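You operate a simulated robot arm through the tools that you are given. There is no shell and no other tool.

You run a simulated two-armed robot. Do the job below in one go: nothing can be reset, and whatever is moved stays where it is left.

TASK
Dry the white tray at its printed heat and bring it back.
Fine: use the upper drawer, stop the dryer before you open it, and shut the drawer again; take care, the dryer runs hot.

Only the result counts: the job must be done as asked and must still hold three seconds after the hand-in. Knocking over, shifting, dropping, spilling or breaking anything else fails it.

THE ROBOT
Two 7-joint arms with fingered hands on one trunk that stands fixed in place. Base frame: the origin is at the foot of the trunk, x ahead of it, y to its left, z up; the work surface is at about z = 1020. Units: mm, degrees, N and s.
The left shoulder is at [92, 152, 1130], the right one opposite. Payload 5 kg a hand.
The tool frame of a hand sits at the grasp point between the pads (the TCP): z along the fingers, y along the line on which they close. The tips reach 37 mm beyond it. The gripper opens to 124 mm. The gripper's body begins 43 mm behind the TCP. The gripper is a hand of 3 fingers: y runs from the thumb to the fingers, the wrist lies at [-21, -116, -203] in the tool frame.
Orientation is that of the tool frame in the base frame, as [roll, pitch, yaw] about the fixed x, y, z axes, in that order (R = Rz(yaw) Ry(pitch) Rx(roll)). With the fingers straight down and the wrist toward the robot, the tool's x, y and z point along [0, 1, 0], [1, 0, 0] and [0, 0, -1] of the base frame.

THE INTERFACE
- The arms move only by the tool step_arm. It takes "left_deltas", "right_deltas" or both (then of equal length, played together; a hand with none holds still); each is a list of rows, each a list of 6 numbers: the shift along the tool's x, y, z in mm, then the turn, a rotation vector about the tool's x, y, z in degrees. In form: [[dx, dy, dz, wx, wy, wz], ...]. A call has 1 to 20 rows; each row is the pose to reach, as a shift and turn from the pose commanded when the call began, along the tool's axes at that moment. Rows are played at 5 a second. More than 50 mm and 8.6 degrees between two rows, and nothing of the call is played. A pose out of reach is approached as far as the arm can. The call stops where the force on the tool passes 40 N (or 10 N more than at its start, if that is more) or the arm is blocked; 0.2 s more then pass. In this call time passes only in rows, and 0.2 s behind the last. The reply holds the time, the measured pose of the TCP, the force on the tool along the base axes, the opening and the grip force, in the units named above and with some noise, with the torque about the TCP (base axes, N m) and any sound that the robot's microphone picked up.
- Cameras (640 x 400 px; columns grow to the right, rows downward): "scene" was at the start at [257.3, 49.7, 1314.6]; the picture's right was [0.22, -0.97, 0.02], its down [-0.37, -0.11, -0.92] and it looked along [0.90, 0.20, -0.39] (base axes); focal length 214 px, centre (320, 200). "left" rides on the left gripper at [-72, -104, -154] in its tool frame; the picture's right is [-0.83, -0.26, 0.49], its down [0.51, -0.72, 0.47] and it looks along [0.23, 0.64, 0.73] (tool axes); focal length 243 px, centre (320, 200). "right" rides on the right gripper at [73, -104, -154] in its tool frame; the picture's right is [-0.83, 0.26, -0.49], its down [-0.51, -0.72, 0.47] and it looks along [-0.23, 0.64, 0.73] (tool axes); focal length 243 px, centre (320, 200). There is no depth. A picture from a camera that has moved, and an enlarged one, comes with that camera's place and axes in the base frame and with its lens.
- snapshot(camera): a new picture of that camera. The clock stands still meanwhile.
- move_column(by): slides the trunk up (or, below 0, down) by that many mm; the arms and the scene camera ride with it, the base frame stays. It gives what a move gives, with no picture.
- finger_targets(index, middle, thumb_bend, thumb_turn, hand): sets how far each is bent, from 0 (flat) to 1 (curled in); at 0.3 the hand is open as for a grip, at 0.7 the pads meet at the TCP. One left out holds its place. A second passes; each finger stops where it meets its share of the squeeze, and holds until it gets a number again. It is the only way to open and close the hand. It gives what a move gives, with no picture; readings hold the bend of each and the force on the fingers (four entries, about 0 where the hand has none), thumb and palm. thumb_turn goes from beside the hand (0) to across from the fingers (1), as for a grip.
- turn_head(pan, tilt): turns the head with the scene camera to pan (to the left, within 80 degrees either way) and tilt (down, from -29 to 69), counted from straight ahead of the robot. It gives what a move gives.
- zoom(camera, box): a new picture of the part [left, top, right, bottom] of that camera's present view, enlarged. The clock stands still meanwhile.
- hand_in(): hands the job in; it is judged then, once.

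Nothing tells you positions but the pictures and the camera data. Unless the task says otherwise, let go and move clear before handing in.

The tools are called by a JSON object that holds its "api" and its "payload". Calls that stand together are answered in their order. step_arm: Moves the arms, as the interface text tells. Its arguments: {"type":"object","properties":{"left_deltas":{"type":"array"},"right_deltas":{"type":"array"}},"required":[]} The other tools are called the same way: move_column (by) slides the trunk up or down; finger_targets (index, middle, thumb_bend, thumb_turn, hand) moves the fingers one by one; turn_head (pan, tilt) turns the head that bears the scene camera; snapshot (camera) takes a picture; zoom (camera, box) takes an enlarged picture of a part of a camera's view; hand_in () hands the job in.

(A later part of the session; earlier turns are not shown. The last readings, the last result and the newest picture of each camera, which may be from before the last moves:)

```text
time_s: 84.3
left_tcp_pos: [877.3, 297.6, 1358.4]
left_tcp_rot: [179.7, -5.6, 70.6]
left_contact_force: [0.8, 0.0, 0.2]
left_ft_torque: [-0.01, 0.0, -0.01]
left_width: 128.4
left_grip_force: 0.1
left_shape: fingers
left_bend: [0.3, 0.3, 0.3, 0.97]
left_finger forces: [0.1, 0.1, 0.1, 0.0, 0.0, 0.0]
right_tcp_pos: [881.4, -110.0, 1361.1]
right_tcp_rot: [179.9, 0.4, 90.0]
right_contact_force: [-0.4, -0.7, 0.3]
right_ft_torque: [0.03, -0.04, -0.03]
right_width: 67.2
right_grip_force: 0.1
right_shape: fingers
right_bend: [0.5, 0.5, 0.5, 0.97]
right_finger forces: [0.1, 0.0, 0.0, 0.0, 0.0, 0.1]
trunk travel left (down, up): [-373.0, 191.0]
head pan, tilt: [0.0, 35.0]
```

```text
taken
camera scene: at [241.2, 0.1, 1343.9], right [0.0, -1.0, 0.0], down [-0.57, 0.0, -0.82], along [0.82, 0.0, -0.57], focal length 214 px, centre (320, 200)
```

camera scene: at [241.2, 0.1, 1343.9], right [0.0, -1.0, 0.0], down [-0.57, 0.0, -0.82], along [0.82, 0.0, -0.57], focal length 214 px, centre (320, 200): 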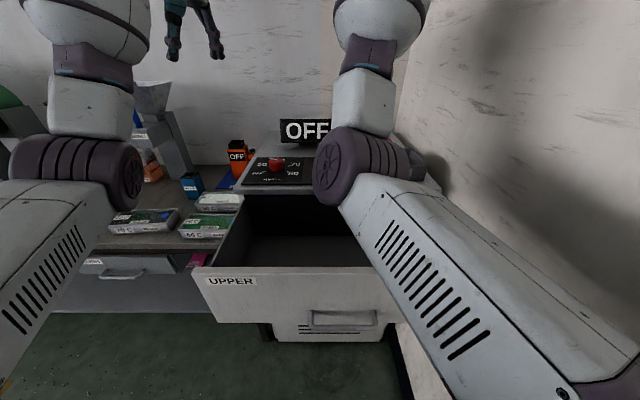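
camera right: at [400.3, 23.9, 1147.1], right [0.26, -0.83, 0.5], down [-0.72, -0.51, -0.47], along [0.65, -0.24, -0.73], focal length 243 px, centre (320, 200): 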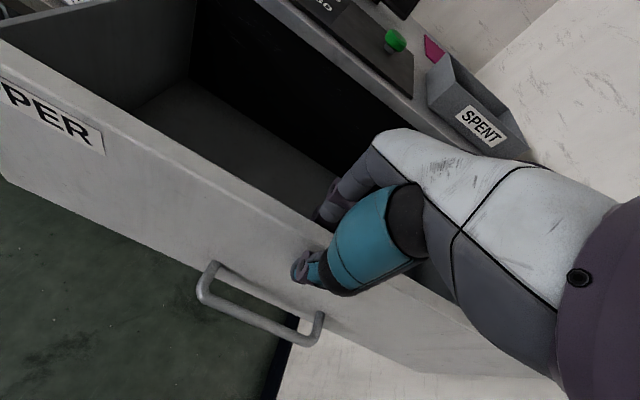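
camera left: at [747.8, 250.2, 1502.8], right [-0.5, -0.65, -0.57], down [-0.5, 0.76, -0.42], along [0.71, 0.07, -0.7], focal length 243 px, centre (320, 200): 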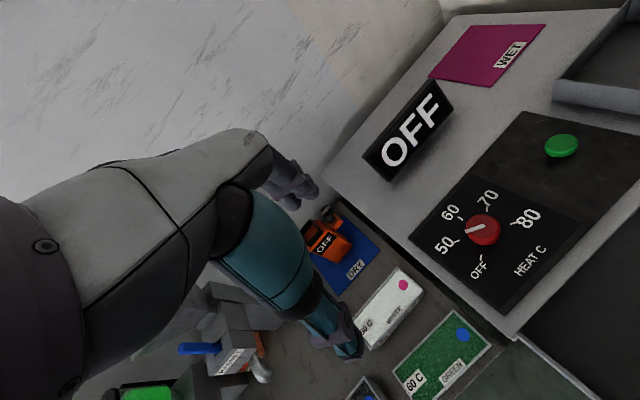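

The hands keep their place sideways and only ride in height. The right elbow must stay above the open drawer, so I'll keep the trunk here and refine the white tray's position from the left camera.

{"api": "zoom", "payload": {"camera": "left", "box": [320, 240, 500, 400]}}

{"api": "zoom", "payload": {"camera": "scene", "box": [90, 170, 260, 270]}}

```text
2.50 times, centred on (410, 320) of left
camera zoom: at [747.8, 250.2, 1502.8], right [-0.5, -0.65, -0.57], down [-0.5, 0.76, -0.42], along [0.71, 0.07, -0.7], focal length 606 px, centre (95, -100)
```

zoom: 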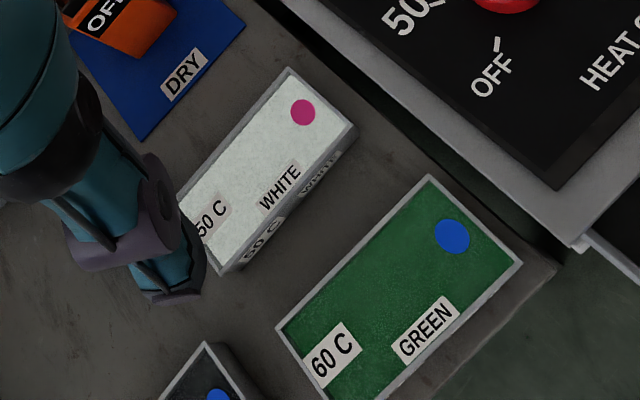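

```text
3.76 times, centred on (175, 220) of scene
camera zoom: at [241.2, 0.1, 1343.9], right [0.0, -1.0, 0.0], down [-0.57, 0.0, -0.82], along [0.82, 0.0, -0.57], focal length 807 px, centre (866, 125)
```

zoom: 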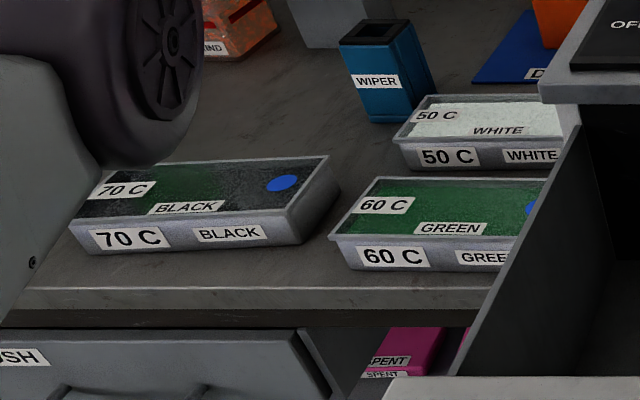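

The white tray spans x 927–1019 and y 297–486, with its rim at z ≈ 848 and the bench at ≈ 812; the green tray's back edge is at x ≈ 859. I'll take the left hand above its centre with the fingers pointing straight down.

{"api": "step_arm", "payload": {"left_deltas": [[9.4, 6.6, 41, 0, -0.6, -2.2], [18.9, 13.2, 82, 0, -1.2, -4.3], [28.3, 19.8, 123, 0, -1.9, -6.5], [37.8, 26.4, 164, 0, -2.5, -8.6], [47.2, 33, 204, 0, -3.1, -10.8], [56.7, 39.5, 245, 0, -3.7, -13], [66, 46, 286, 0, -4.3, -15.1], [75.5, 52.7, 327, 0, -5, -17.2], [85, 59.3, 368, 0, -5.6, -19.4]]}}

{"api": "snapshot", "payload": {"camera": "left"}}

{"api": "snapshot", "payload": {"camera": "scene"}}

```text
time_s: 86.3
left_tcp_pos: [976.4, 393.2, 997.4]
left_tcp_rot: [179.0, 0.5, 90.0]
left_contact_force: [-0.3, -0.6, -0.8]
left_ft_torque: [-0.02, -0.01, 0.0]
left_width: 128.7
left_grip_force: 0.0
left_shape: fingers
left_bend: [0.3, 0.3, 0.3, 0.97]
left_finger forces: [0.0, 0.1, 0.0, 0.0, 0.0, 0.0]
right_tcp_pos: [882.3, -108.8, 1358.7]
right_tcp_rot: [-179.9, 0.5, 90.0]
right_contact_force: [-0.2, 0.8, 0.8]
right_ft_torque: [-0.02, 0.02, 0.02]
right_width: 67.6
right_grip_force: 0.1
right_shape: fingers
right_bend: [0.5, 0.5, 0.5, 0.97]
right_finger forces: [0.0, 0.1, 0.0, 0.0, 0.0, 0.0]
trunk travel left (down, up): [-373.0, 191.0]
head pan, tilt: [0.0, 35.0]
```

```text
taken
camera left: at [868.1, 321.0, 1148.3], right [-0.25, -0.83, -0.49], down [-0.71, 0.5, -0.49], along [0.65, 0.23, -0.72], focal length 243 px, centre (320, 200)
```

left: 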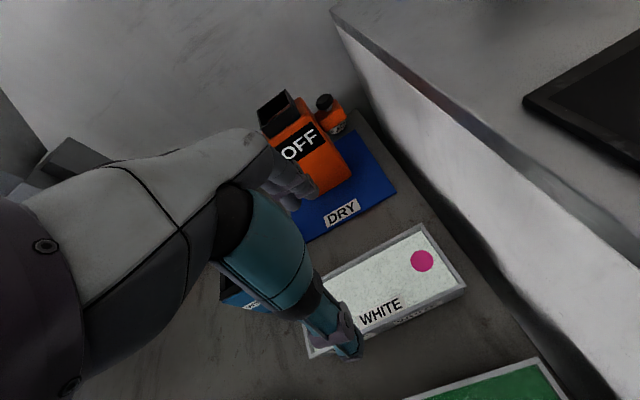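

```text
taken
camera scene: at [243.0, 1.0, 1343.4], right [0.0, -1.0, 0.0], down [-0.57, 0.0, -0.82], along [0.82, 0.0, -0.57], focal length 214 px, centre (320, 200)
```

scene: 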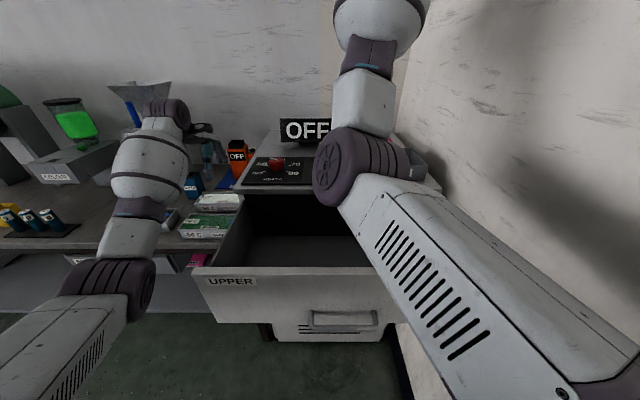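

The left hand is right above the tray. I'll lower it in two stages.

{"api": "step_arm", "payload": {"left_deltas": [[0, -1, 30, 0, 0, 0], [-1, -2, 60, 0, 0, 0], [-1, -3, 90, 0, 0, 0]]}}

{"api": "snapshot", "payload": {"camera": "left"}}

{"api": "zoom", "payload": {"camera": "scene", "box": [60, 80, 260, 320]}}

```text
time_s: 87.1
left_tcp_pos: [974.0, 391.0, 909.8]
left_tcp_rot: [178.9, 0.4, 90.1]
left_contact_force: [0.2, -0.4, -0.2]
left_ft_torque: [0.03, -0.01, -0.02]
left_width: 128.6
left_grip_force: 0.0
left_shape: fingers
left_bend: [0.3, 0.3, 0.3, 0.97]
left_finger forces: [0.0, 0.0, 0.0, 0.0, 0.0, 0.0]
right_tcp_pos: [881.1, -108.9, 1359.1]
right_tcp_rot: [-179.9, 0.4, 90.1]
right_contact_force: [0.0, 0.4, -0.6]
right_ft_torque: [-0.04, 0.0, -0.03]
right_width: 67.4
right_grip_force: 0.1
right_shape: fingers
right_bend: [0.5, 0.5, 0.5, 0.97]
right_finger forces: [0.0, 0.0, 0.1, 0.1, 0.1, 0.0]
trunk travel left (down, up): [-373.0, 191.0]
head pan, tilt: [0.0, 35.0]
```

```text
taken
camera left: at [865.5, 319.1, 1060.1], right [-0.25, -0.83, -0.49], down [-0.71, 0.5, -0.49], along [0.65, 0.23, -0.72], focal length 243 px, centre (320, 200)
```

left: 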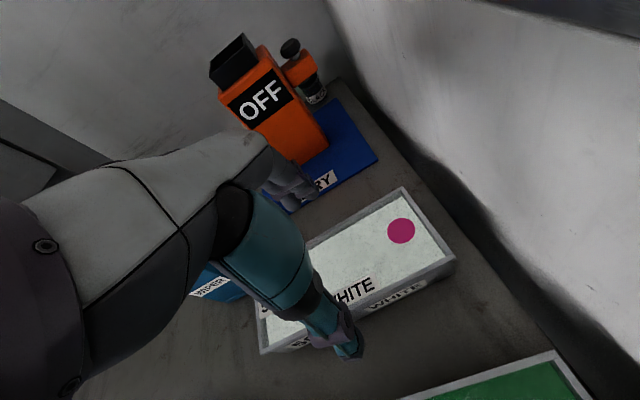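

```text
1.67 times, centred on (160, 200) of scene
camera zoom: at [241.9, 0.6, 1343.7], right [0.0, -1.0, 0.0], down [-0.57, 0.0, -0.82], along [0.82, 0.0, -0.57], focal length 358 px, centre (587, 200)
```

zoom: 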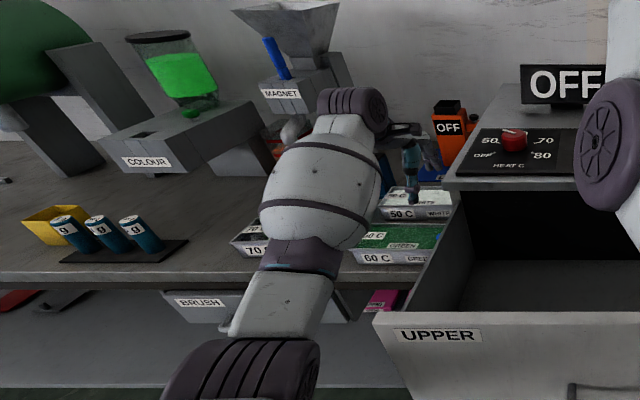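

{"api": "step_arm", "payload": {"left_deltas": [[0, 0, 20, 0, 0, 0], [0, -1, 36, 0, 0, 0], [0, -1, 48, 0, 0, 0]]}}

{"api": "snapshot", "payload": {"camera": "left"}}

{"api": "zoom", "payload": {"camera": "scene", "box": [150, 120, 270, 270]}}

```text
time_s: 87.9
left_tcp_pos: [972.5, 389.2, 861.0]
left_tcp_rot: [178.9, 0.3, 90.1]
left_contact_force: [-0.5, -0.4, 0.1]
left_ft_torque: [0.03, -0.02, -0.01]
left_width: 128.6
left_grip_force: 0.0
left_shape: fingers
left_bend: [0.3, 0.3, 0.3, 0.97]
left_finger forces: [0.1, 0.0, 0.1, 0.0, 0.1, 0.0]
right_tcp_pos: [881.4, -110.3, 1359.0]
right_tcp_rot: [-179.9, 0.4, 90.0]
right_contact_force: [-0.4, -0.6, 0.2]
right_ft_torque: [0.04, 0.0, 0.02]
right_width: 67.4
right_grip_force: 0.2
right_shape: fingers
right_bend: [0.5, 0.5, 0.5, 0.97]
right_finger forces: [0.1, 0.0, 0.1, 0.0, 0.0, 0.0]
trunk travel left (down, up): [-373.0, 191.0]
head pan, tilt: [0.0, 35.0]
```

```text
taken
camera left: at [864.5, 317.9, 1011.9], right [-0.25, -0.83, -0.49], down [-0.71, 0.5, -0.49], along [0.65, 0.23, -0.72], focal length 243 px, centre (320, 200)
```

left: 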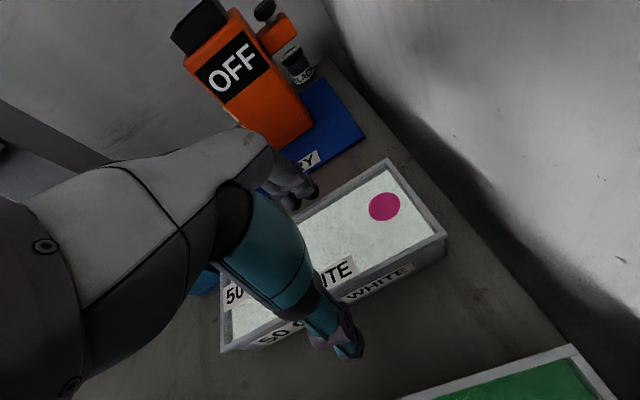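

```text
2.67 times, centred on (210, 195) of scene
camera zoom: at [241.9, 0.3, 1343.7], right [0.0, -1.0, 0.0], down [-0.57, 0.0, -0.82], along [0.82, 0.0, -0.57], focal length 572 px, centre (613, 213)
```

zoom: 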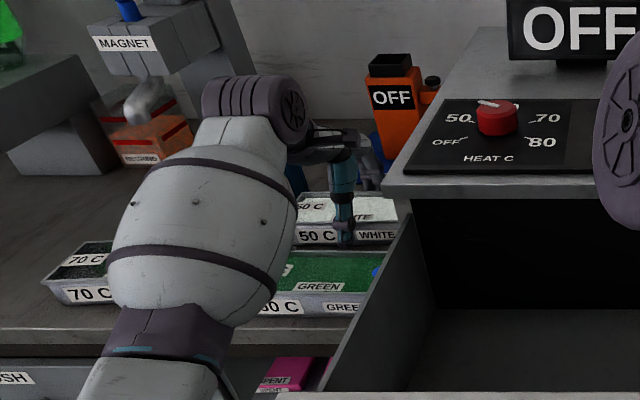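

The thumb is in front of the tray and the fingers behind it. Closing the left hand on it.

{"api": "finger_targets", "payload": {"hand": "left", "index": 0.5, "middle": 0.5, "thumb_bend": 0.5}}

{"api": "snapshot", "payload": {"camera": "left"}}

```text
time_s: 88.9
left_tcp_pos: [973.9, 388.3, 861.1]
left_tcp_rot: [178.8, 0.3, 90.2]
left_contact_force: [2.5, 1.2, 0.9]
left_ft_torque: [0.02, -0.21, 0.01]
left_width: 87.6
left_grip_force: 11.1
left_shape: fingers
left_bend: [0.45, 0.46, 0.44, 0.97]
left_finger forces: [6.8, 5.1, 0.1, 0.0, 9.9, 0.0]
right_tcp_pos: [882.3, -108.8, 1360.9]
right_tcp_rot: [-180.0, 0.4, 90.1]
right_contact_force: [0.1, -1.1, 0.7]
right_ft_torque: [0.02, -0.01, -0.01]
right_width: 67.4
right_grip_force: 0.1
right_shape: fingers
right_bend: [0.5, 0.5, 0.5, 0.97]
right_finger forces: [0.0, 0.0, 0.0, 0.1, 0.0, 0.0]
trunk travel left (down, up): [-373.0, 191.0]
head pan, tilt: [0.0, 35.0]
```

```text
taken
camera left: at [864.5, 317.8, 1012.1], right [-0.25, -0.83, -0.49], down [-0.71, 0.5, -0.49], along [0.65, 0.23, -0.72], focal length 243 px, centre (320, 200)
```

left: 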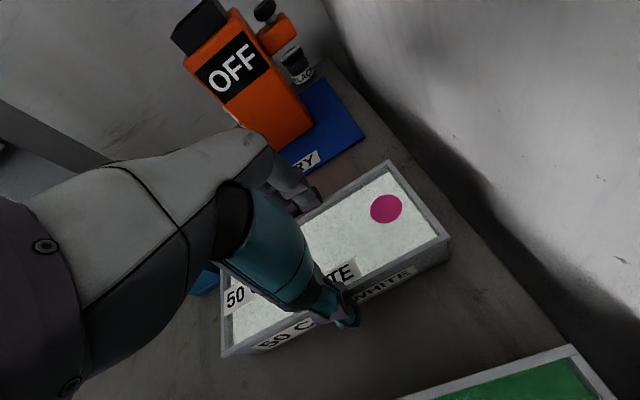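

It's gripped at about 10 N; I'll tighten a little and test-lift slowly.

{"api": "finger_targets", "payload": {"hand": "left", "index": 0.56, "middle": 0.56, "thumb_bend": 0.56}}

{"api": "step_arm", "payload": {"left_deltas": [[0, 0, -8, 0, 0, 0], [0, 0, -18, 0, 0, 0], [0, 0, -30, 0, 0, 0]]}}

{"api": "snapshot", "payload": {"camera": "left"}}

```text
time_s: 89.9
left_tcp_pos: [972.8, 389.4, 859.9]
left_tcp_rot: [178.9, 0.4, 90.0]
left_contact_force: [1.7, -0.3, 2.7]
left_ft_torque: [0.07, -0.4, -0.07]
left_width: 86.4
left_grip_force: 20.5
left_shape: fingers
left_bend: [0.46, 0.49, 0.45, 0.96]
left_finger forces: [11.8, 9.9, 0.0, 0.0, 19.6, 0.0]
right_tcp_pos: [881.8, -109.4, 1360.3]
right_tcp_rot: [-179.9, 0.3, 90.1]
right_contact_force: [0.2, 0.7, 0.3]
right_ft_torque: [-0.02, 0.01, -0.03]
right_width: 67.7
right_grip_force: 0.1
right_shape: fingers
right_bend: [0.5, 0.5, 0.5, 0.97]
right_finger forces: [0.0, 0.1, 0.0, 0.0, 0.1, 0.0]
trunk travel left (down, up): [-373.0, 191.0]
head pan, tilt: [0.0, 35.0]
```

```text
time_s: 90.7
left_tcp_pos: [972.5, 391.0, 890.3]
left_tcp_rot: [179.0, 0.4, 90.0]
left_contact_force: [0.5, 0.2, -5.1]
left_ft_torque: [-0.02, 0.0, 0.0]
left_width: 86.7
left_grip_force: 20.1
left_shape: fingers
left_bend: [0.46, 0.5, 0.45, 0.96]
left_finger forces: [11.5, 8.8, 0.0, 0.0, 20.0, 0.1]
right_tcp_pos: [881.5, -109.5, 1358.6]
right_tcp_rot: [-179.9, 0.4, 90.0]
right_contact_force: [0.3, 0.1, 0.3]
right_ft_torque: [-0.03, 0.0, -0.01]
right_width: 67.6
right_grip_force: 0.0
right_shape: fingers
right_bend: [0.5, 0.5, 0.5, 0.97]
right_finger forces: [0.1, 0.0, 0.0, 0.0, 0.0, 0.0]
trunk travel left (down, up): [-373.0, 191.0]
head pan, tilt: [0.0, 35.0]
```

```text
taken
camera left: at [864.5, 318.3, 1041.7], right [-0.25, -0.83, -0.49], down [-0.71, 0.5, -0.49], along [0.65, 0.23, -0.72], focal length 243 px, centre (320, 200)
```

left: 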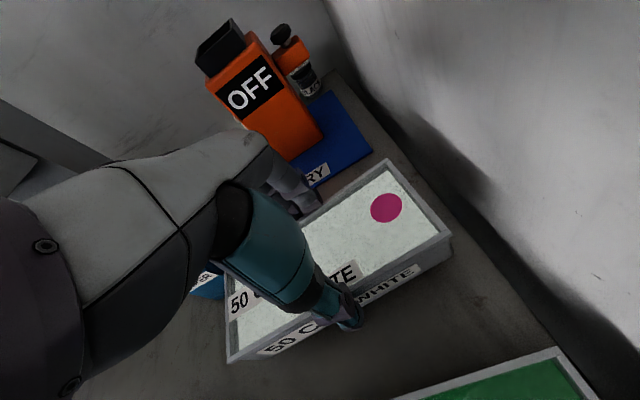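

The tray is lifted level and weighs about 5 N. I'll raise it further and bring it back toward the robot, clear of the green tray, before raising the trunk.

{"api": "step_arm", "payload": {"left_deltas": [[0, 0, -25, 0, 0, 0], [0, 0, -50, 0, 0, 0], [0, -15, -75, 0, 0, 0], [0, -40, -95, 0, 0, 0], [0, -65, -110, 0, 0, 0], [0, -90, -120, 0, 0, 0], [0, -115, -130, 0, 0, 0], [0, -140, -140, 0, 0, 0], [0, -165, -150, 0, 0, 0]]}}

{"api": "snapshot", "payload": {"camera": "scene"}}

{"api": "snapshot", "payload": {"camera": "left"}}

```text
time_s: 92.7
left_tcp_pos: [804.4, 390.5, 1037.9]
left_tcp_rot: [179.0, 0.2, 90.1]
left_contact_force: [0.2, 0.5, -4.2]
left_ft_torque: [-0.01, -0.07, 0.03]
left_width: 86.5
left_grip_force: 19.8
left_shape: fingers
left_bend: [0.47, 0.5, 0.45, 0.96]
left_finger forces: [11.4, 8.8, 0.0, 0.0, 20.1, 0.0]
right_tcp_pos: [880.8, -108.5, 1360.0]
right_tcp_rot: [-180.0, 0.4, 89.9]
right_contact_force: [-0.9, 0.3, 0.0]
right_ft_torque: [-0.04, -0.04, 0.01]
right_width: 67.2
right_grip_force: 0.0
right_shape: fingers
right_bend: [0.5, 0.5, 0.5, 0.97]
right_finger forces: [0.1, 0.0, 0.0, 0.0, 0.0, 0.0]
trunk travel left (down, up): [-373.0, 191.0]
head pan, tilt: [0.0, 35.0]
```

```text
taken
camera scene: at [241.3, 0.7, 1343.8], right [0.0, -1.0, 0.0], down [-0.57, 0.0, -0.82], along [0.82, 0.0, -0.57], focal length 214 px, centre (320, 200)
```

scene: 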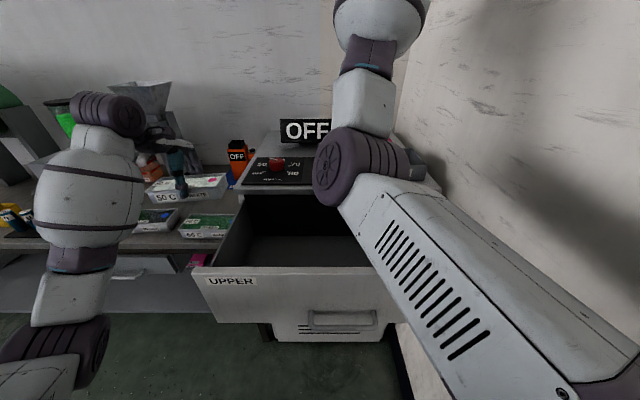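

```text
taken
camera left: at [695.9, 318.9, 1189.1], right [-0.25, -0.83, -0.49], down [-0.71, 0.5, -0.49], along [0.65, 0.23, -0.72], focal length 243 px, centre (320, 200)
```

left: 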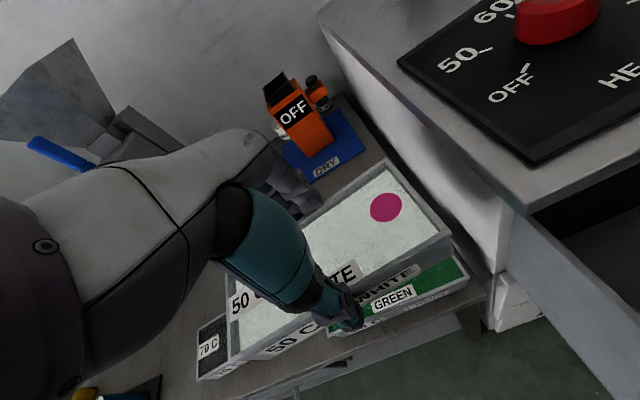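

The tray is held securely above the bench. Raising the trunk.

{"api": "move_column", "payload": {"by": 180}}

{"api": "snapshot", "payload": {"camera": "scene"}}

```text
time_s: 94.7
left_tcp_pos: [806.2, 390.4, 1213.2]
left_tcp_rot: [179.2, 0.4, 89.9]
left_contact_force: [-0.4, 0.1, -5.1]
left_ft_torque: [-0.02, -0.03, 0.0]
left_width: 86.6
left_grip_force: 20.3
left_shape: fingers
left_bend: [0.47, 0.5, 0.45, 0.96]
left_finger forces: [11.3, 8.6, 0.0, 0.1, 20.0, 0.0]
right_tcp_pos: [885.3, -109.6, 1535.2]
right_tcp_rot: [-179.6, 0.5, 89.9]
right_contact_force: [0.9, 0.3, -0.4]
right_ft_torque: [0.0, 0.03, -0.01]
right_width: 67.1
right_grip_force: 0.1
right_shape: fingers
right_bend: [0.5, 0.5, 0.5, 0.97]
right_finger forces: [0.1, 0.0, 0.1, 0.0, 0.1, 0.1]
trunk travel left (down, up): [-553.0, 11.0]
head pan, tilt: [0.0, 35.0]
```

```text
taken
camera scene: at [132.9, 0.5, 1553.7], right [0.0, -1.0, 0.0], down [-0.57, 0.0, -0.82], along [0.82, 0.0, -0.57], focal length 214 px, centre (320, 200)
```

scene: 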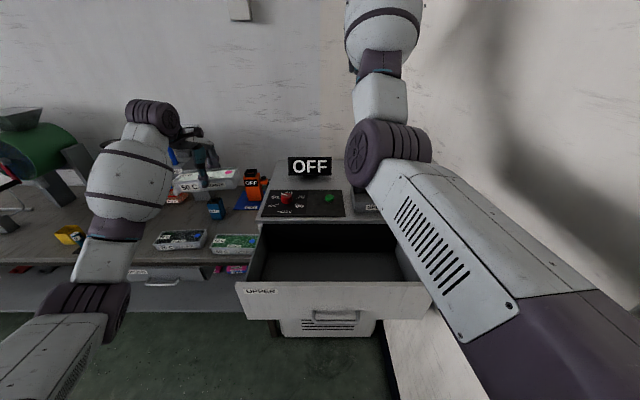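

{"api": "zoom", "payload": {"camera": "scene", "box": [230, 200, 440, 345]}}

```text
2.76 times, centred on (335, 272) of scene
camera zoom: at [132.9, 0.5, 1553.7], right [0.0, -1.0, 0.0], down [-0.57, 0.0, -0.82], along [0.82, 0.0, -0.57], focal length 592 px, centre (279, 0)
```

zoom: 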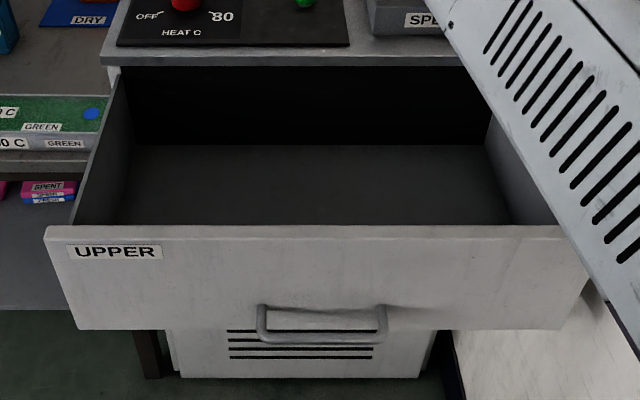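

The panel's top edge is at x 498–514 and the drawer floor looks to be around z 845–865. I'll carry the tray over the drawer at height, to about (660, 90).

{"api": "step_arm", "payload": {"left_deltas": [[-37, -18, 0, 0, 0, 0], [-75, -36, 0, 0, 0, 0], [-112, -55, 0, 0, 0, 0], [-150, -73, 0, 0, 0, 0], [-187, -91, 0, 0, 0, 0], [-225, -110, 0, 0, 0, 0], [-262, -128, 0, 0, 0, 0], [-300, -146, 0, 0, 0, 0]]}}

{"api": "snapshot", "payload": {"camera": "scene"}}

{"api": "snapshot", "payload": {"camera": "left"}}

```text
time_s: 96.5
left_tcp_pos: [659.3, 90.7, 1216.8]
left_tcp_rot: [178.9, 0.3, 90.1]
left_contact_force: [-0.2, 0.0, -5.0]
left_ft_torque: [-0.05, -0.03, -0.02]
left_width: 86.5
left_grip_force: 19.3
left_shape: fingers
left_bend: [0.47, 0.5, 0.45, 0.96]
left_finger forces: [11.3, 8.6, 0.0, 0.1, 19.8, 0.0]
right_tcp_pos: [880.7, -110.9, 1540.0]
right_tcp_rot: [180.0, 0.4, 89.9]
right_contact_force: [-0.2, 0.3, 0.6]
right_ft_torque: [0.01, 0.03, 0.01]
right_width: 67.6
right_grip_force: 0.1
right_shape: fingers
right_bend: [0.5, 0.5, 0.5, 0.97]
right_finger forces: [0.1, 0.0, 0.0, 0.1, 0.0, 0.0]
trunk travel left (down, up): [-553.0, 11.0]
head pan, tilt: [0.0, 35.0]
```

```text
taken
camera scene: at [130.6, -0.5, 1554.4], right [0.0, -1.0, 0.0], down [-0.57, 0.0, -0.82], along [0.82, 0.0, -0.57], focal length 214 px, centre (320, 200)
```

scene: 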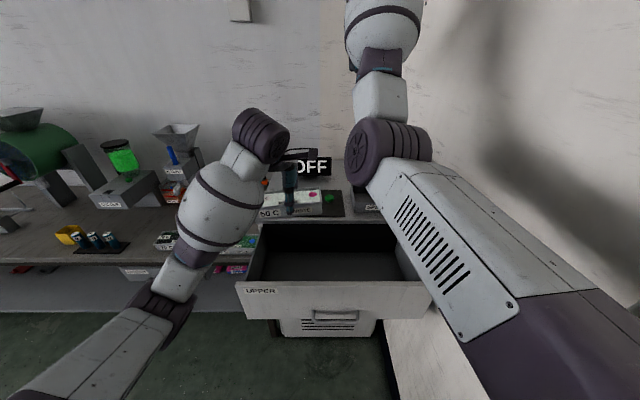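

```text
taken
camera left: at [551.3, 17.4, 1368.2], right [-0.25, -0.83, -0.49], down [-0.71, 0.5, -0.49], along [0.65, 0.23, -0.72], focal length 243 px, centre (320, 200)
```

left: 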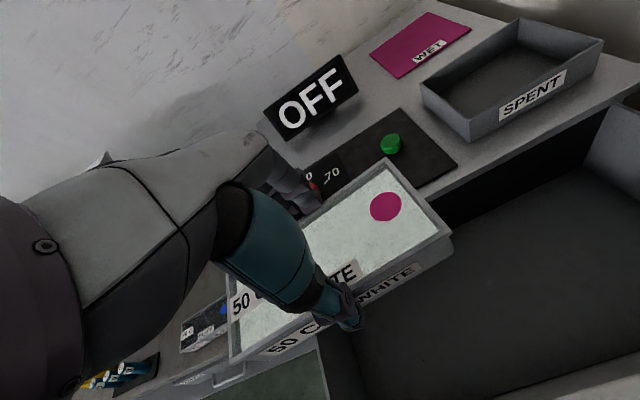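

{"api": "step_arm", "payload": {"left_deltas": [[0, 0, 40, 0, 0, 0], [0, 0, 80, 0, 0, 0], [0, 0, 120, 0, 0, 0], [0, 0, 160, 0, 0, 0], [0, 0, 195, 0, 0, 0]]}}

{"api": "snapshot", "payload": {"camera": "scene"}}

{"api": "snapshot", "payload": {"camera": "left"}}

```text
time_s: 97.7
left_tcp_pos: [664.4, 89.3, 1021.2]
left_tcp_rot: [179.0, 0.5, 90.0]
left_contact_force: [1.0, -0.2, -3.8]
left_ft_torque: [-0.07, -0.02, -0.02]
left_width: 86.4
left_grip_force: 19.3
left_shape: fingers
left_bend: [0.47, 0.5, 0.45, 0.96]
left_finger forces: [11.3, 8.5, 0.0, 0.0, 19.6, 0.0]
right_tcp_pos: [882.9, -110.1, 1537.8]
right_tcp_rot: [-179.8, 0.5, 90.0]
right_contact_force: [0.5, 0.2, 0.1]
right_ft_torque: [-0.03, -0.01, 0.0]
right_width: 67.3
right_grip_force: 0.1
right_shape: fingers
right_bend: [0.5, 0.5, 0.5, 0.97]
right_finger forces: [0.0, 0.1, 0.0, 0.1, 0.1, 0.0]
trunk travel left (down, up): [-553.0, 11.0]
head pan, tilt: [0.0, 35.0]
```

```text
taken
camera scene: at [131.8, 0.4, 1554.1], right [0.0, -1.0, 0.0], down [-0.57, 0.0, -0.82], along [0.82, 0.0, -0.57], focal length 214 px, centre (320, 200)
```

scene: 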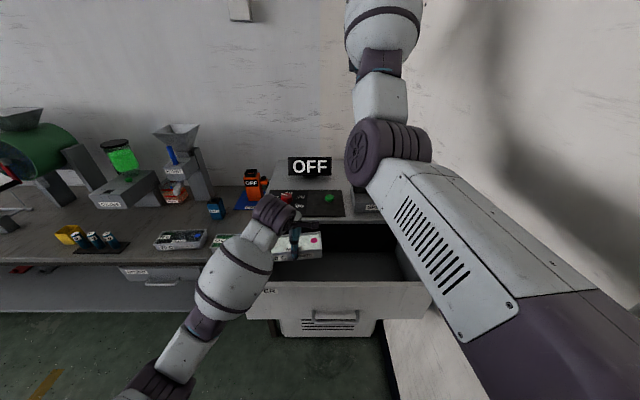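

```text
taken
camera left: at [555.7, 17.3, 1171.7], right [-0.25, -0.83, -0.49], down [-0.71, 0.5, -0.49], along [0.65, 0.23, -0.72], focal length 243 px, centre (320, 200)
```

left: 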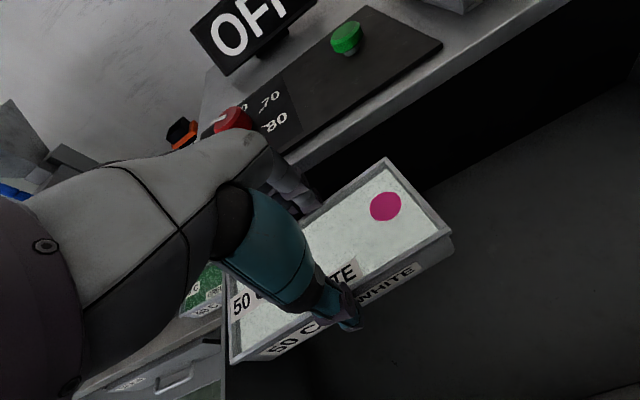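

There is good clearance over the panel. I'll lower toward the floor in small steps, watching the force.

{"api": "step_arm", "payload": {"left_deltas": [[0, -2, 30, 0, 0, 0], [0, -4, 60, 0, 0, 0], [0, -4, 85, 0, 0, 0]]}}

{"api": "snapshot", "payload": {"camera": "left"}}

{"api": "zoom", "payload": {"camera": "scene", "box": [180, 180, 420, 340]}}

```text
time_s: 98.5
left_tcp_pos: [660.5, 89.8, 935.3]
left_tcp_rot: [179.0, 0.3, 90.2]
left_contact_force: [0.3, 0.4, -5.0]
left_ft_torque: [0.01, 0.0, 0.0]
left_width: 86.4
left_grip_force: 19.4
left_shape: fingers
left_bend: [0.47, 0.5, 0.45, 0.96]
left_finger forces: [11.2, 8.4, 0.1, 0.0, 19.5, 0.0]
right_tcp_pos: [881.4, -109.6, 1538.9]
right_tcp_rot: [-180.0, 0.4, 89.9]
right_contact_force: [0.2, 0.2, -0.3]
right_ft_torque: [-0.01, -0.03, -0.01]
right_width: 67.3
right_grip_force: 0.1
right_shape: fingers
right_bend: [0.5, 0.5, 0.5, 0.97]
right_finger forces: [0.0, 0.0, 0.0, 0.1, 0.1, 0.1]
trunk travel left (down, up): [-553.0, 11.0]
head pan, tilt: [0.0, 35.0]
```

```text
taken
camera left: at [551.8, 17.4, 1086.2], right [-0.25, -0.83, -0.49], down [-0.71, 0.5, -0.49], along [0.65, 0.23, -0.72], focal length 243 px, centre (320, 200)
```

left: 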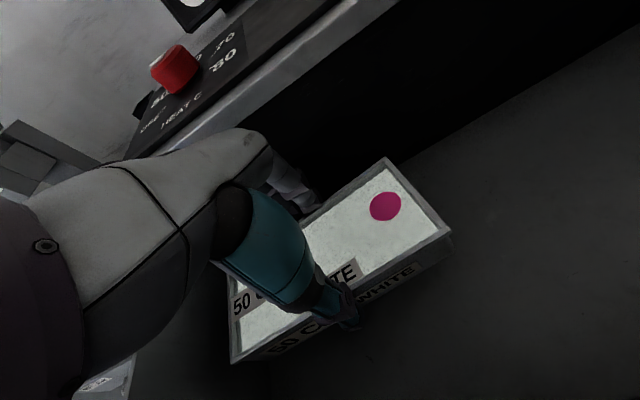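

```text
2.50 times, centred on (300, 260) of scene
camera zoom: at [131.3, 0.3, 1554.2], right [0.0, -1.0, 0.0], down [-0.57, 0.0, -0.82], along [0.82, 0.0, -0.57], focal length 536 px, centre (370, 50)
```

zoom: 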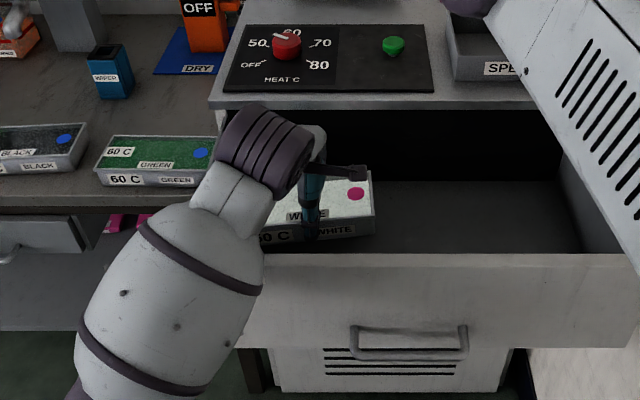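

{"api": "step_arm", "payload": {"left_deltas": [[0, 0, 8, 0, 0, 0], [0, 0, 16, 0, 0, 0], [0, 0, 22, 0, 0, 0]]}}

```text
time_s: 99.3
left_tcp_pos: [660.2, 88.4, 915.0]
left_tcp_rot: [178.9, 0.3, 90.1]
left_contact_force: [0.1, 0.4, -4.8]
left_ft_torque: [-0.08, -0.01, 0.0]
left_width: 86.7
left_grip_force: 19.6
left_shape: fingers
left_bend: [0.47, 0.5, 0.45, 0.96]
left_finger forces: [11.2, 8.4, 0.0, 0.1, 19.5, 0.0]
right_tcp_pos: [882.0, -110.0, 1539.3]
right_tcp_rot: [-179.9, 0.4, 90.1]
right_contact_force: [-0.3, 0.5, 1.1]
right_ft_torque: [-0.02, 0.02, 0.0]
right_width: 67.6
right_grip_force: 0.1
right_shape: fingers
right_bend: [0.5, 0.5, 0.5, 0.97]
right_finger forces: [0.0, 0.1, 0.0, 0.0, 0.1, 0.0]
trunk travel left (down, up): [-553.0, 11.0]
head pan, tilt: [0.0, 35.0]
```

{"api": "step_arm", "payload": {"left_deltas": [[0, 0, 6, 0, 0, 0], [0, 0, 12, 0, 0, 0]]}}

{"api": "step_arm", "payload": {"left_deltas": [[0, 0, 6, 0, 0, 0], [0, 0, 11, 0, 0, 0]]}}

```text
time_s: 99.9
left_tcp_pos: [661.6, 89.1, 903.6]
left_tcp_rot: [178.9, 0.3, 90.0]
left_contact_force: [-0.8, -0.9, -4.0]
left_ft_torque: [-0.03, -0.02, -0.02]
left_width: 86.5
left_grip_force: 19.6
left_shape: fingers
left_bend: [0.47, 0.5, 0.45, 0.96]
left_finger forces: [11.2, 8.3, 0.0, 0.0, 19.6, 0.0]
right_tcp_pos: [882.1, -109.2, 1539.4]
right_tcp_rot: [-179.9, 0.3, 90.0]
right_contact_force: [0.0, 0.4, -0.1]
right_ft_torque: [0.03, -0.01, 0.0]
right_width: 67.4
right_grip_force: 0.0
right_shape: fingers
right_bend: [0.5, 0.5, 0.5, 0.97]
right_finger forces: [0.0, 0.0, 0.1, 0.0, 0.0, 0.0]
trunk travel left (down, up): [-553.0, 11.0]
head pan, tilt: [0.0, 35.0]
```

```text
time_s: 100.5
left_tcp_pos: [661.2, 89.0, 891.3]
left_tcp_rot: [178.8, 0.3, 90.1]
left_contact_force: [0.9, 0.4, -4.4]
left_ft_torque: [-0.03, -0.05, 0.01]
left_width: 86.5
left_grip_force: 19.3
left_shape: fingers
left_bend: [0.47, 0.5, 0.45, 0.96]
left_finger forces: [11.3, 8.4, 0.0, 0.1, 19.4, 0.0]
right_tcp_pos: [882.0, -109.9, 1540.8]
right_tcp_rot: [-179.9, 0.3, 90.0]
right_contact_force: [0.0, 0.2, 0.0]
right_ft_torque: [0.0, -0.01, 0.02]
right_width: 67.6
right_grip_force: 0.1
right_shape: fingers
right_bend: [0.5, 0.5, 0.5, 0.97]
right_finger forces: [0.0, 0.0, 0.1, 0.1, 0.0, 0.1]
trunk travel left (down, up): [-553.0, 11.0]
head pan, tilt: [0.0, 35.0]
```

{"api": "step_arm", "payload": {"left_deltas": [[0, 0, 5, 0, 0, 0], [0, 0, 10, 0, 0, 0]]}}

{"api": "snapshot", "payload": {"camera": "left"}}

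{"api": "zoom", "payload": {"camera": "scene", "box": [180, 180, 420, 340]}}

```text
time_s: 101.1
left_tcp_pos: [661.0, 88.3, 882.0]
left_tcp_rot: [178.9, 0.4, 89.9]
left_contact_force: [-0.1, -1.6, -3.7]
left_ft_torque: [0.05, -0.04, 0.0]
left_width: 86.3
left_grip_force: 19.6
left_shape: fingers
left_bend: [0.47, 0.5, 0.45, 0.96]
left_finger forces: [11.0, 8.5, 0.1, 0.0, 19.8, 0.1]
right_tcp_pos: [881.7, -109.9, 1539.3]
right_tcp_rot: [-179.9, 0.4, 90.1]
right_contact_force: [-0.1, 0.1, -0.8]
right_ft_torque: [-0.03, -0.01, -0.02]
right_width: 67.4
right_grip_force: 0.0
right_shape: fingers
right_bend: [0.5, 0.5, 0.5, 0.97]
right_finger forces: [0.0, 0.0, 0.0, 0.0, 0.1, 0.0]
trunk travel left (down, up): [-553.0, 11.0]
head pan, tilt: [0.0, 35.0]
```

```text
taken
camera left: at [552.6, 16.5, 1032.7], right [-0.25, -0.83, -0.49], down [-0.71, 0.5, -0.49], along [0.65, 0.23, -0.72], focal length 243 px, centre (320, 200)
```

left: 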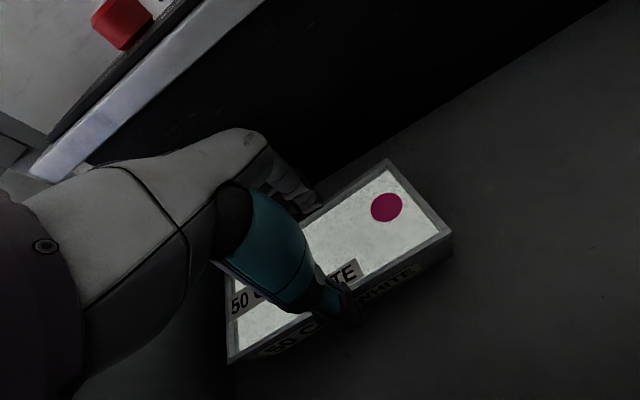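

```text
2.50 times, centred on (300, 260) of scene
camera zoom: at [131.1, 0.2, 1554.2], right [0.0, -1.0, 0.0], down [-0.57, 0.0, -0.82], along [0.82, 0.0, -0.57], focal length 536 px, centre (370, 50)
```

zoom: 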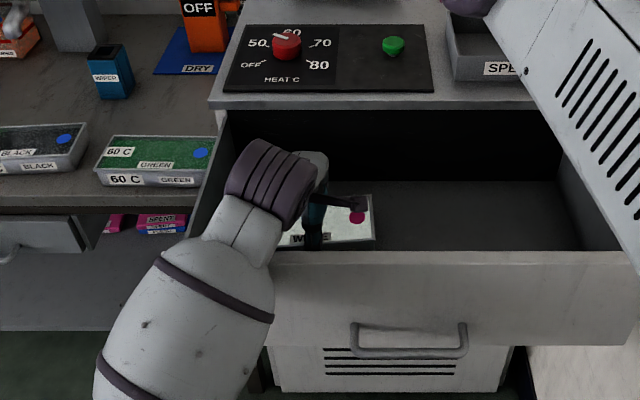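

{"api": "step_arm", "payload": {"left_deltas": [[0, 0, 5, 0, 0, 0], [0, 0, 9, 0, 0, 0]]}}

{"api": "step_arm", "payload": {"left_deltas": [[0, 0, 4, 0, 0, 0], [0, 0, 8, 0, 0, 0]]}}

```text
time_s: 101.7
left_tcp_pos: [662.3, 87.3, 876.7]
left_tcp_rot: [178.6, 0.4, 90.1]
left_contact_force: [0.8, -1.5, 7.2]
left_ft_torque: [0.13, -0.54, -0.02]
left_width: 86.6
left_grip_force: 20.9
left_shape: fingers
left_bend: [0.47, 0.5, 0.45, 0.96]
left_finger forces: [11.3, 10.2, 0.0, 0.0, 20.5, 0.0]
right_tcp_pos: [879.8, -109.5, 1541.8]
right_tcp_rot: [179.9, 0.4, 89.9]
right_contact_force: [0.7, -0.4, -0.6]
right_ft_torque: [0.01, 0.01, -0.01]
right_width: 67.5
right_grip_force: 0.0
right_shape: fingers
right_bend: [0.5, 0.5, 0.5, 0.97]
right_finger forces: [0.0, 0.0, 0.1, 0.1, 0.0, 0.1]
trunk travel left (down, up): [-553.0, 11.0]
head pan, tilt: [0.0, 35.0]
```

```text
time_s: 102.3
left_tcp_pos: [662.0, 87.3, 873.7]
left_tcp_rot: [178.2, 0.4, 90.0]
left_contact_force: [0.8, 0.4, 39.2]
left_ft_torque: [-0.01, -0.4, -0.02]
left_width: 86.0
left_grip_force: 23.4
left_shape: fingers
left_bend: [0.47, 0.5, 0.45, 0.96]
left_finger forces: [15.1, 10.5, 0.0, 0.0, 21.3, 0.0]
right_tcp_pos: [876.2, -109.3, 1545.4]
right_tcp_rot: [179.7, 0.4, 90.0]
right_contact_force: [-0.2, 0.2, 1.4]
right_ft_torque: [0.01, -0.02, 0.0]
right_width: 67.4
right_grip_force: 0.0
right_shape: fingers
right_bend: [0.5, 0.5, 0.5, 0.97]
right_finger forces: [0.1, 0.0, 0.1, 0.0, 0.0, 0.0]
trunk travel left (down, up): [-553.0, 11.0]
head pan, tilt: [0.0, 35.0]
```

The tray is on the drawer floor (contact at TCP z ≈ 877). I'll ease off the pressure, then release.

{"api": "step_arm", "payload": {"left_deltas": [[0, 0, -4, 0, 0, 0], [0, 0, -8, 0, 0, 0]]}}

```text
time_s: 102.9
left_tcp_pos: [659.4, 88.4, 873.6]
left_tcp_rot: [179.0, 0.3, 90.0]
left_contact_force: [-2.4, -1.3, 24.6]
left_ft_torque: [-0.08, -0.54, -0.02]
left_width: 86.8
left_grip_force: 23.8
left_shape: fingers
left_bend: [0.47, 0.5, 0.45, 0.96]
left_finger forces: [13.6, 9.9, 0.0, 0.0, 23.2, 0.0]
right_tcp_pos: [878.9, -110.6, 1539.4]
right_tcp_rot: [-180.0, 0.3, 90.0]
right_contact_force: [0.1, 0.1, -0.2]
right_ft_torque: [0.01, 0.01, 0.05]
right_width: 67.4
right_grip_force: 0.1
right_shape: fingers
right_bend: [0.5, 0.5, 0.5, 0.97]
right_finger forces: [0.1, 0.0, 0.0, 0.1, 0.1, 0.0]
trunk travel left (down, up): [-553.0, 11.0]
head pan, tilt: [0.0, 35.0]
```

{"api": "step_arm", "payload": {"left_deltas": [[0, 0, -3, 0, 0, 0], [0, 0, -3, 0, 0, 0]]}}

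```text
time_s: 103.5
left_tcp_pos: [660.0, 89.1, 873.9]
left_tcp_rot: [179.0, 0.3, 90.1]
left_contact_force: [2.2, -3.2, 7.2]
left_ft_torque: [-0.03, -0.62, -0.05]
left_width: 86.8
left_grip_force: 22.2
left_shape: fingers
left_bend: [0.46, 0.5, 0.45, 0.96]
left_finger forces: [13.4, 9.7, 0.0, 0.1, 20.0, 0.1]
right_tcp_pos: [880.9, -110.1, 1539.5]
right_tcp_rot: [-179.9, 0.4, 90.0]
right_contact_force: [0.1, 0.0, 0.1]
right_ft_torque: [0.0, -0.02, 0.0]
right_width: 67.4
right_grip_force: 0.1
right_shape: fingers
right_bend: [0.5, 0.5, 0.5, 0.97]
right_finger forces: [0.0, 0.1, 0.0, 0.0, 0.1, 0.1]
trunk travel left (down, up): [-553.0, 11.0]
head pan, tilt: [0.0, 35.0]
```

Pressure is low now, so I'm opening the left hand.

{"api": "finger_targets", "payload": {"hand": "left", "index": 0.32, "middle": 0.32, "thumb_bend": 0.32}}

{"api": "snapshot", "payload": {"camera": "left"}}

```text
time_s: 104.5
left_tcp_pos: [661.1, 87.3, 875.0]
left_tcp_rot: [179.0, 0.3, 90.2]
left_contact_force: [-0.4, 0.1, -0.9]
left_ft_torque: [-0.03, -0.01, -0.01]
left_width: 122.2
left_grip_force: 0.1
left_shape: fingers
left_bend: [0.32, 0.32, 0.32, 0.97]
left_finger forces: [0.0, 0.1, 0.0, 0.0, 0.0, 0.0]
right_tcp_pos: [881.9, -110.9, 1538.7]
right_tcp_rot: [-179.9, 0.4, 90.0]
right_contact_force: [-0.1, -0.2, 0.0]
right_ft_torque: [0.02, 0.03, -0.03]
right_width: 67.4
right_grip_force: 0.0
right_shape: fingers
right_bend: [0.5, 0.5, 0.5, 0.97]
right_finger forces: [0.0, 0.1, 0.0, 0.0, 0.0, 0.0]
trunk travel left (down, up): [-553.0, 11.0]
head pan, tilt: [0.0, 35.0]
```

```text
taken
camera left: at [553.1, 16.7, 1026.9], right [-0.25, -0.83, -0.49], down [-0.71, 0.5, -0.49], along [0.65, 0.23, -0.72], focal length 243 px, centre (320, 200)
```

left: 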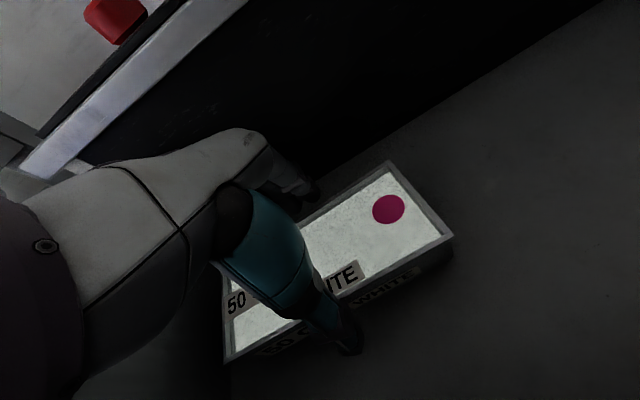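

The tray stands in the drawer. I'll raise the left hand straight up and move it off to the left.

{"api": "step_arm", "payload": {"left_deltas": [[0, 0, -30, 0, 0, 0], [0, 0, -70, 0, 0, 0], [0, 0, -115, 0, 0, 0], [0, 0, -160, 0, 0, 0], [0, 0, -205, 0, 0, 0], [0, 0, -250, 0, 0, 0], [0, 0, -295, 0, 0, 0], [0, 0, -340, 0, 0, 0]]}}

{"api": "snapshot", "payload": {"camera": "scene"}}

```text
time_s: 106.3
left_tcp_pos: [655.0, 93.7, 1215.0]
left_tcp_rot: [179.1, 0.6, 90.0]
left_contact_force: [-0.3, -0.6, -0.3]
left_ft_torque: [-0.06, -0.01, -0.02]
left_width: 122.7
left_grip_force: 0.1
left_shape: fingers
left_bend: [0.32, 0.32, 0.32, 0.98]
left_finger forces: [0.0, 0.0, 0.0, 0.1, 0.1, 0.1]
right_tcp_pos: [880.7, -103.9, 1541.7]
right_tcp_rot: [179.8, 0.6, 90.0]
right_contact_force: [0.0, 1.4, 0.1]
right_ft_torque: [-0.13, -0.03, -0.04]
right_width: 67.5
right_grip_force: 0.1
right_shape: fingers
right_bend: [0.5, 0.5, 0.5, 0.97]
right_finger forces: [0.0, 0.0, 0.1, 0.0, 0.1, 0.0]
trunk travel left (down, up): [-553.0, 11.0]
head pan, tilt: [0.0, 35.0]
```

```text
taken
camera scene: at [130.1, 4.9, 1554.5], right [0.0, -1.0, 0.0], down [-0.57, 0.0, -0.82], along [0.82, 0.0, -0.57], focal length 214 px, centre (320, 200)
```

scene: 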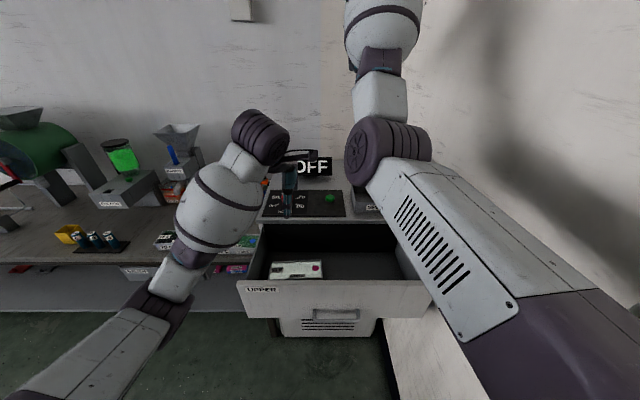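

{"api": "step_arm", "payload": {"left_deltas": [[27, 9, -9, 0, 0, 0], [55, 19, -19, 0, 0, 0], [82, 28, -28, 0, 0, 0], [109, 38, -38, 0, 0, 0], [137, 47, -47, 0, 0, 0], [164, 57, -57, 0, 0, 0], [191, 66, -66, 0, 0, 0], [219, 76, -76, 0, 0, 0], [246, 85, -85, 0, 0, 0]], "right_deltas": [[5, -10, 40, 0, 0, 0], [10, -25, 80, 0, 0, 0], [14, -45, 118, 0, 0, 0], [19, -70, 155, 0, 0, 0], [24, -95, 188, 0, 0, 0], [29, -125, 218, 0, 0, 0], [34, -152, 247, 0, 0, 0], [38, -180, 275, 0, 0, 0], [43, -205, 302, 0, 0, 0]]}}

{"api": "snapshot", "payload": {"camera": "scene"}}

```text
time_s: 108.3
left_tcp_pos: [736.9, 338.8, 1301.5]
left_tcp_rot: [178.9, 0.3, 90.0]
left_contact_force: [0.6, 0.2, -0.5]
left_ft_torque: [0.01, -0.03, 0.01]
left_width: 122.6
left_grip_force: 0.0
left_shape: fingers
left_bend: [0.32, 0.32, 0.32, 0.98]
left_finger forces: [0.0, 0.0, 0.0, 0.0, 0.0, 0.1]
right_tcp_pos: [675.9, -68.2, 1237.6]
right_tcp_rot: [179.8, 0.6, 90.0]
right_contact_force: [-0.7, 0.7, -0.4]
right_ft_torque: [-0.01, 0.0, 0.01]
right_width: 67.4
right_grip_force: 0.0
right_shape: fingers
right_bend: [0.5, 0.5, 0.5, 0.97]
right_finger forces: [0.0, 0.0, 0.0, 0.0, 0.1, 0.0]
trunk travel left (down, up): [-553.0, 11.0]
head pan, tilt: [0.0, 35.0]
```

```text
taken
camera scene: at [129.5, 1.2, 1554.4], right [0.0, -1.0, 0.0], down [-0.57, 0.0, -0.82], along [0.82, 0.0, -0.57], focal length 214 px, centre (320, 200)
```

scene: 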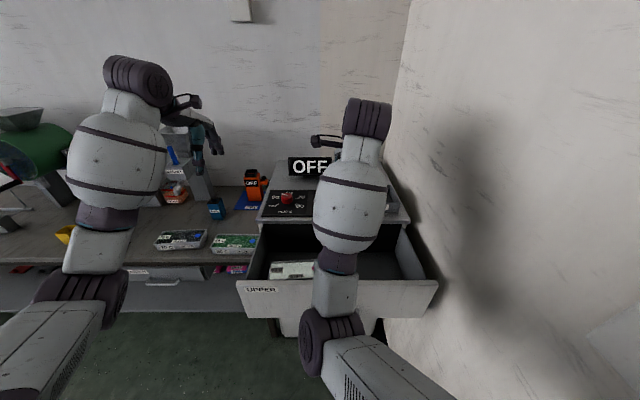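

{"api": "step_arm", "payload": {"right_deltas": [[2, -28, 28, 0, 0, 0], [3, -57, 58, 0, 0, 0], [5, -86, 88, 0, 0, 0], [7, -116, 118, 0, 0, 0], [8, -143, 152, 0, 0, 0], [8, -169, 188, 0, 0, 0]]}}

{"api": "snapshot", "payload": {"camera": "right"}}

{"api": "snapshot", "payload": {"camera": "scene"}}

```text
time_s: 109.7
left_tcp_pos: [738.3, 337.1, 1301.3]
left_tcp_rot: [178.9, 0.3, 90.1]
left_contact_force: [-1.0, -0.6, -0.7]
left_ft_torque: [-0.01, -0.02, 0.01]
left_width: 122.8
left_grip_force: 0.1
left_shape: fingers
left_bend: [0.32, 0.32, 0.32, 0.98]
left_finger forces: [0.0, 0.1, 0.1, 0.1, 0.1, 0.1]
right_tcp_pos: [505.8, -61.9, 1049.7]
right_tcp_rot: [179.9, 0.4, 90.1]
right_contact_force: [0.1, -1.0, -0.2]
right_ft_torque: [-0.03, -0.02, -0.02]
right_width: 67.3
right_grip_force: 0.1
right_shape: fingers
right_bend: [0.5, 0.5, 0.5, 0.97]
right_finger forces: [0.0, 0.0, 0.1, 0.1, 0.0, 0.0]
trunk travel left (down, up): [-553.0, 11.0]
head pan, tilt: [0.0, 35.0]
```

```text
taken
camera right: at [402.0, 10.6, 1203.2], right [0.26, -0.83, 0.5], down [-0.72, -0.51, -0.47], along [0.64, -0.24, -0.73], focal length 243 px, centre (320, 200)
```

right: 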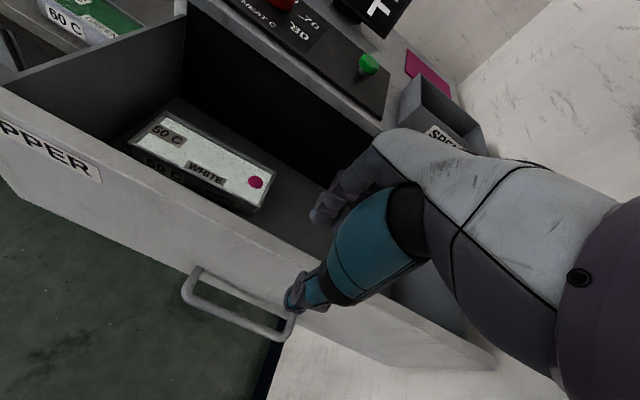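

```text
taken
camera scene: at [129.3, -0.1, 1554.4], right [0.0, -1.0, 0.0], down [-0.57, 0.0, -0.82], along [0.82, 0.0, -0.57], focal length 214 px, centre (320, 200)
```

scene: 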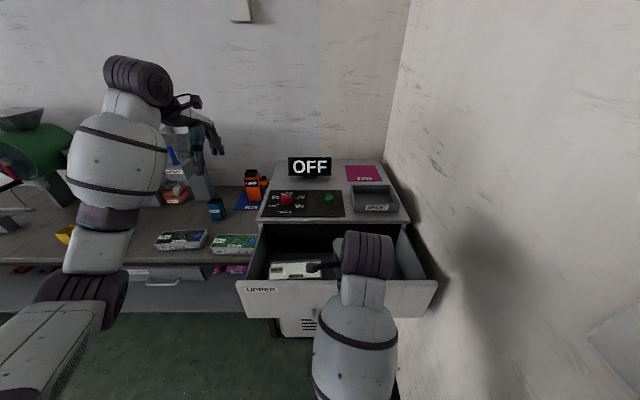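

{"api": "step_arm", "payload": {"right_deltas": [[0, 0, 20, 0, 0, 0], [0, 0, 40, 0, 0, 0], [0, 0, 58, 0, 0, 0]]}}

{"api": "finger_targets", "payload": {"hand": "right", "index": 0.68, "middle": 0.68, "thumb_bend": 0.68}}

```text
time_s: 110.5
left_tcp_pos: [739.1, 337.0, 1300.9]
left_tcp_rot: [179.0, 0.3, 90.2]
left_contact_force: [1.4, 0.2, 0.5]
left_ft_torque: [0.01, 0.02, 0.0]
left_width: 122.4
left_grip_force: 0.1
left_shape: fingers
left_bend: [0.32, 0.32, 0.32, 0.98]
left_finger forces: [0.0, 0.0, 0.1, 0.1, 0.0, 0.1]
right_tcp_pos: [506.6, -62.6, 990.5]
right_tcp_rot: [-179.8, 0.3, 90.0]
right_contact_force: [0.5, 0.9, 0.1]
right_ft_torque: [-0.03, -0.02, 0.02]
right_width: 67.3
right_grip_force: 0.1
right_shape: fingers
right_bend: [0.5, 0.5, 0.5, 0.97]
right_finger forces: [0.0, 0.0, 0.1, 0.0, 0.1, 0.0]
trunk travel left (down, up): [-553.0, 11.0]
head pan, tilt: [0.0, 35.0]
```

```text
time_s: 111.5
left_tcp_pos: [738.1, 336.9, 1302.5]
left_tcp_rot: [178.9, 0.3, 90.1]
left_contact_force: [0.2, 0.1, 0.9]
left_ft_torque: [-0.01, 0.0, -0.01]
left_width: 122.4
left_grip_force: 0.1
left_shape: fingers
left_bend: [0.32, 0.32, 0.32, 0.98]
left_finger forces: [0.0, 0.0, 0.1, 0.0, 0.0, 0.0]
right_tcp_pos: [507.4, -62.3, 990.7]
right_tcp_rot: [-180.0, 0.4, 90.0]
right_contact_force: [0.7, 0.4, -0.3]
right_ft_torque: [-0.05, 0.01, 0.08]
right_width: 20.1
right_grip_force: 4.2
right_shape: fingers
right_bend: [0.66, 0.66, 0.66, 0.97]
right_finger forces: [1.9, 2.2, 0.1, 0.0, 3.8, 0.0]
trunk travel left (down, up): [-553.0, 11.0]
head pan, tilt: [0.0, 35.0]
```

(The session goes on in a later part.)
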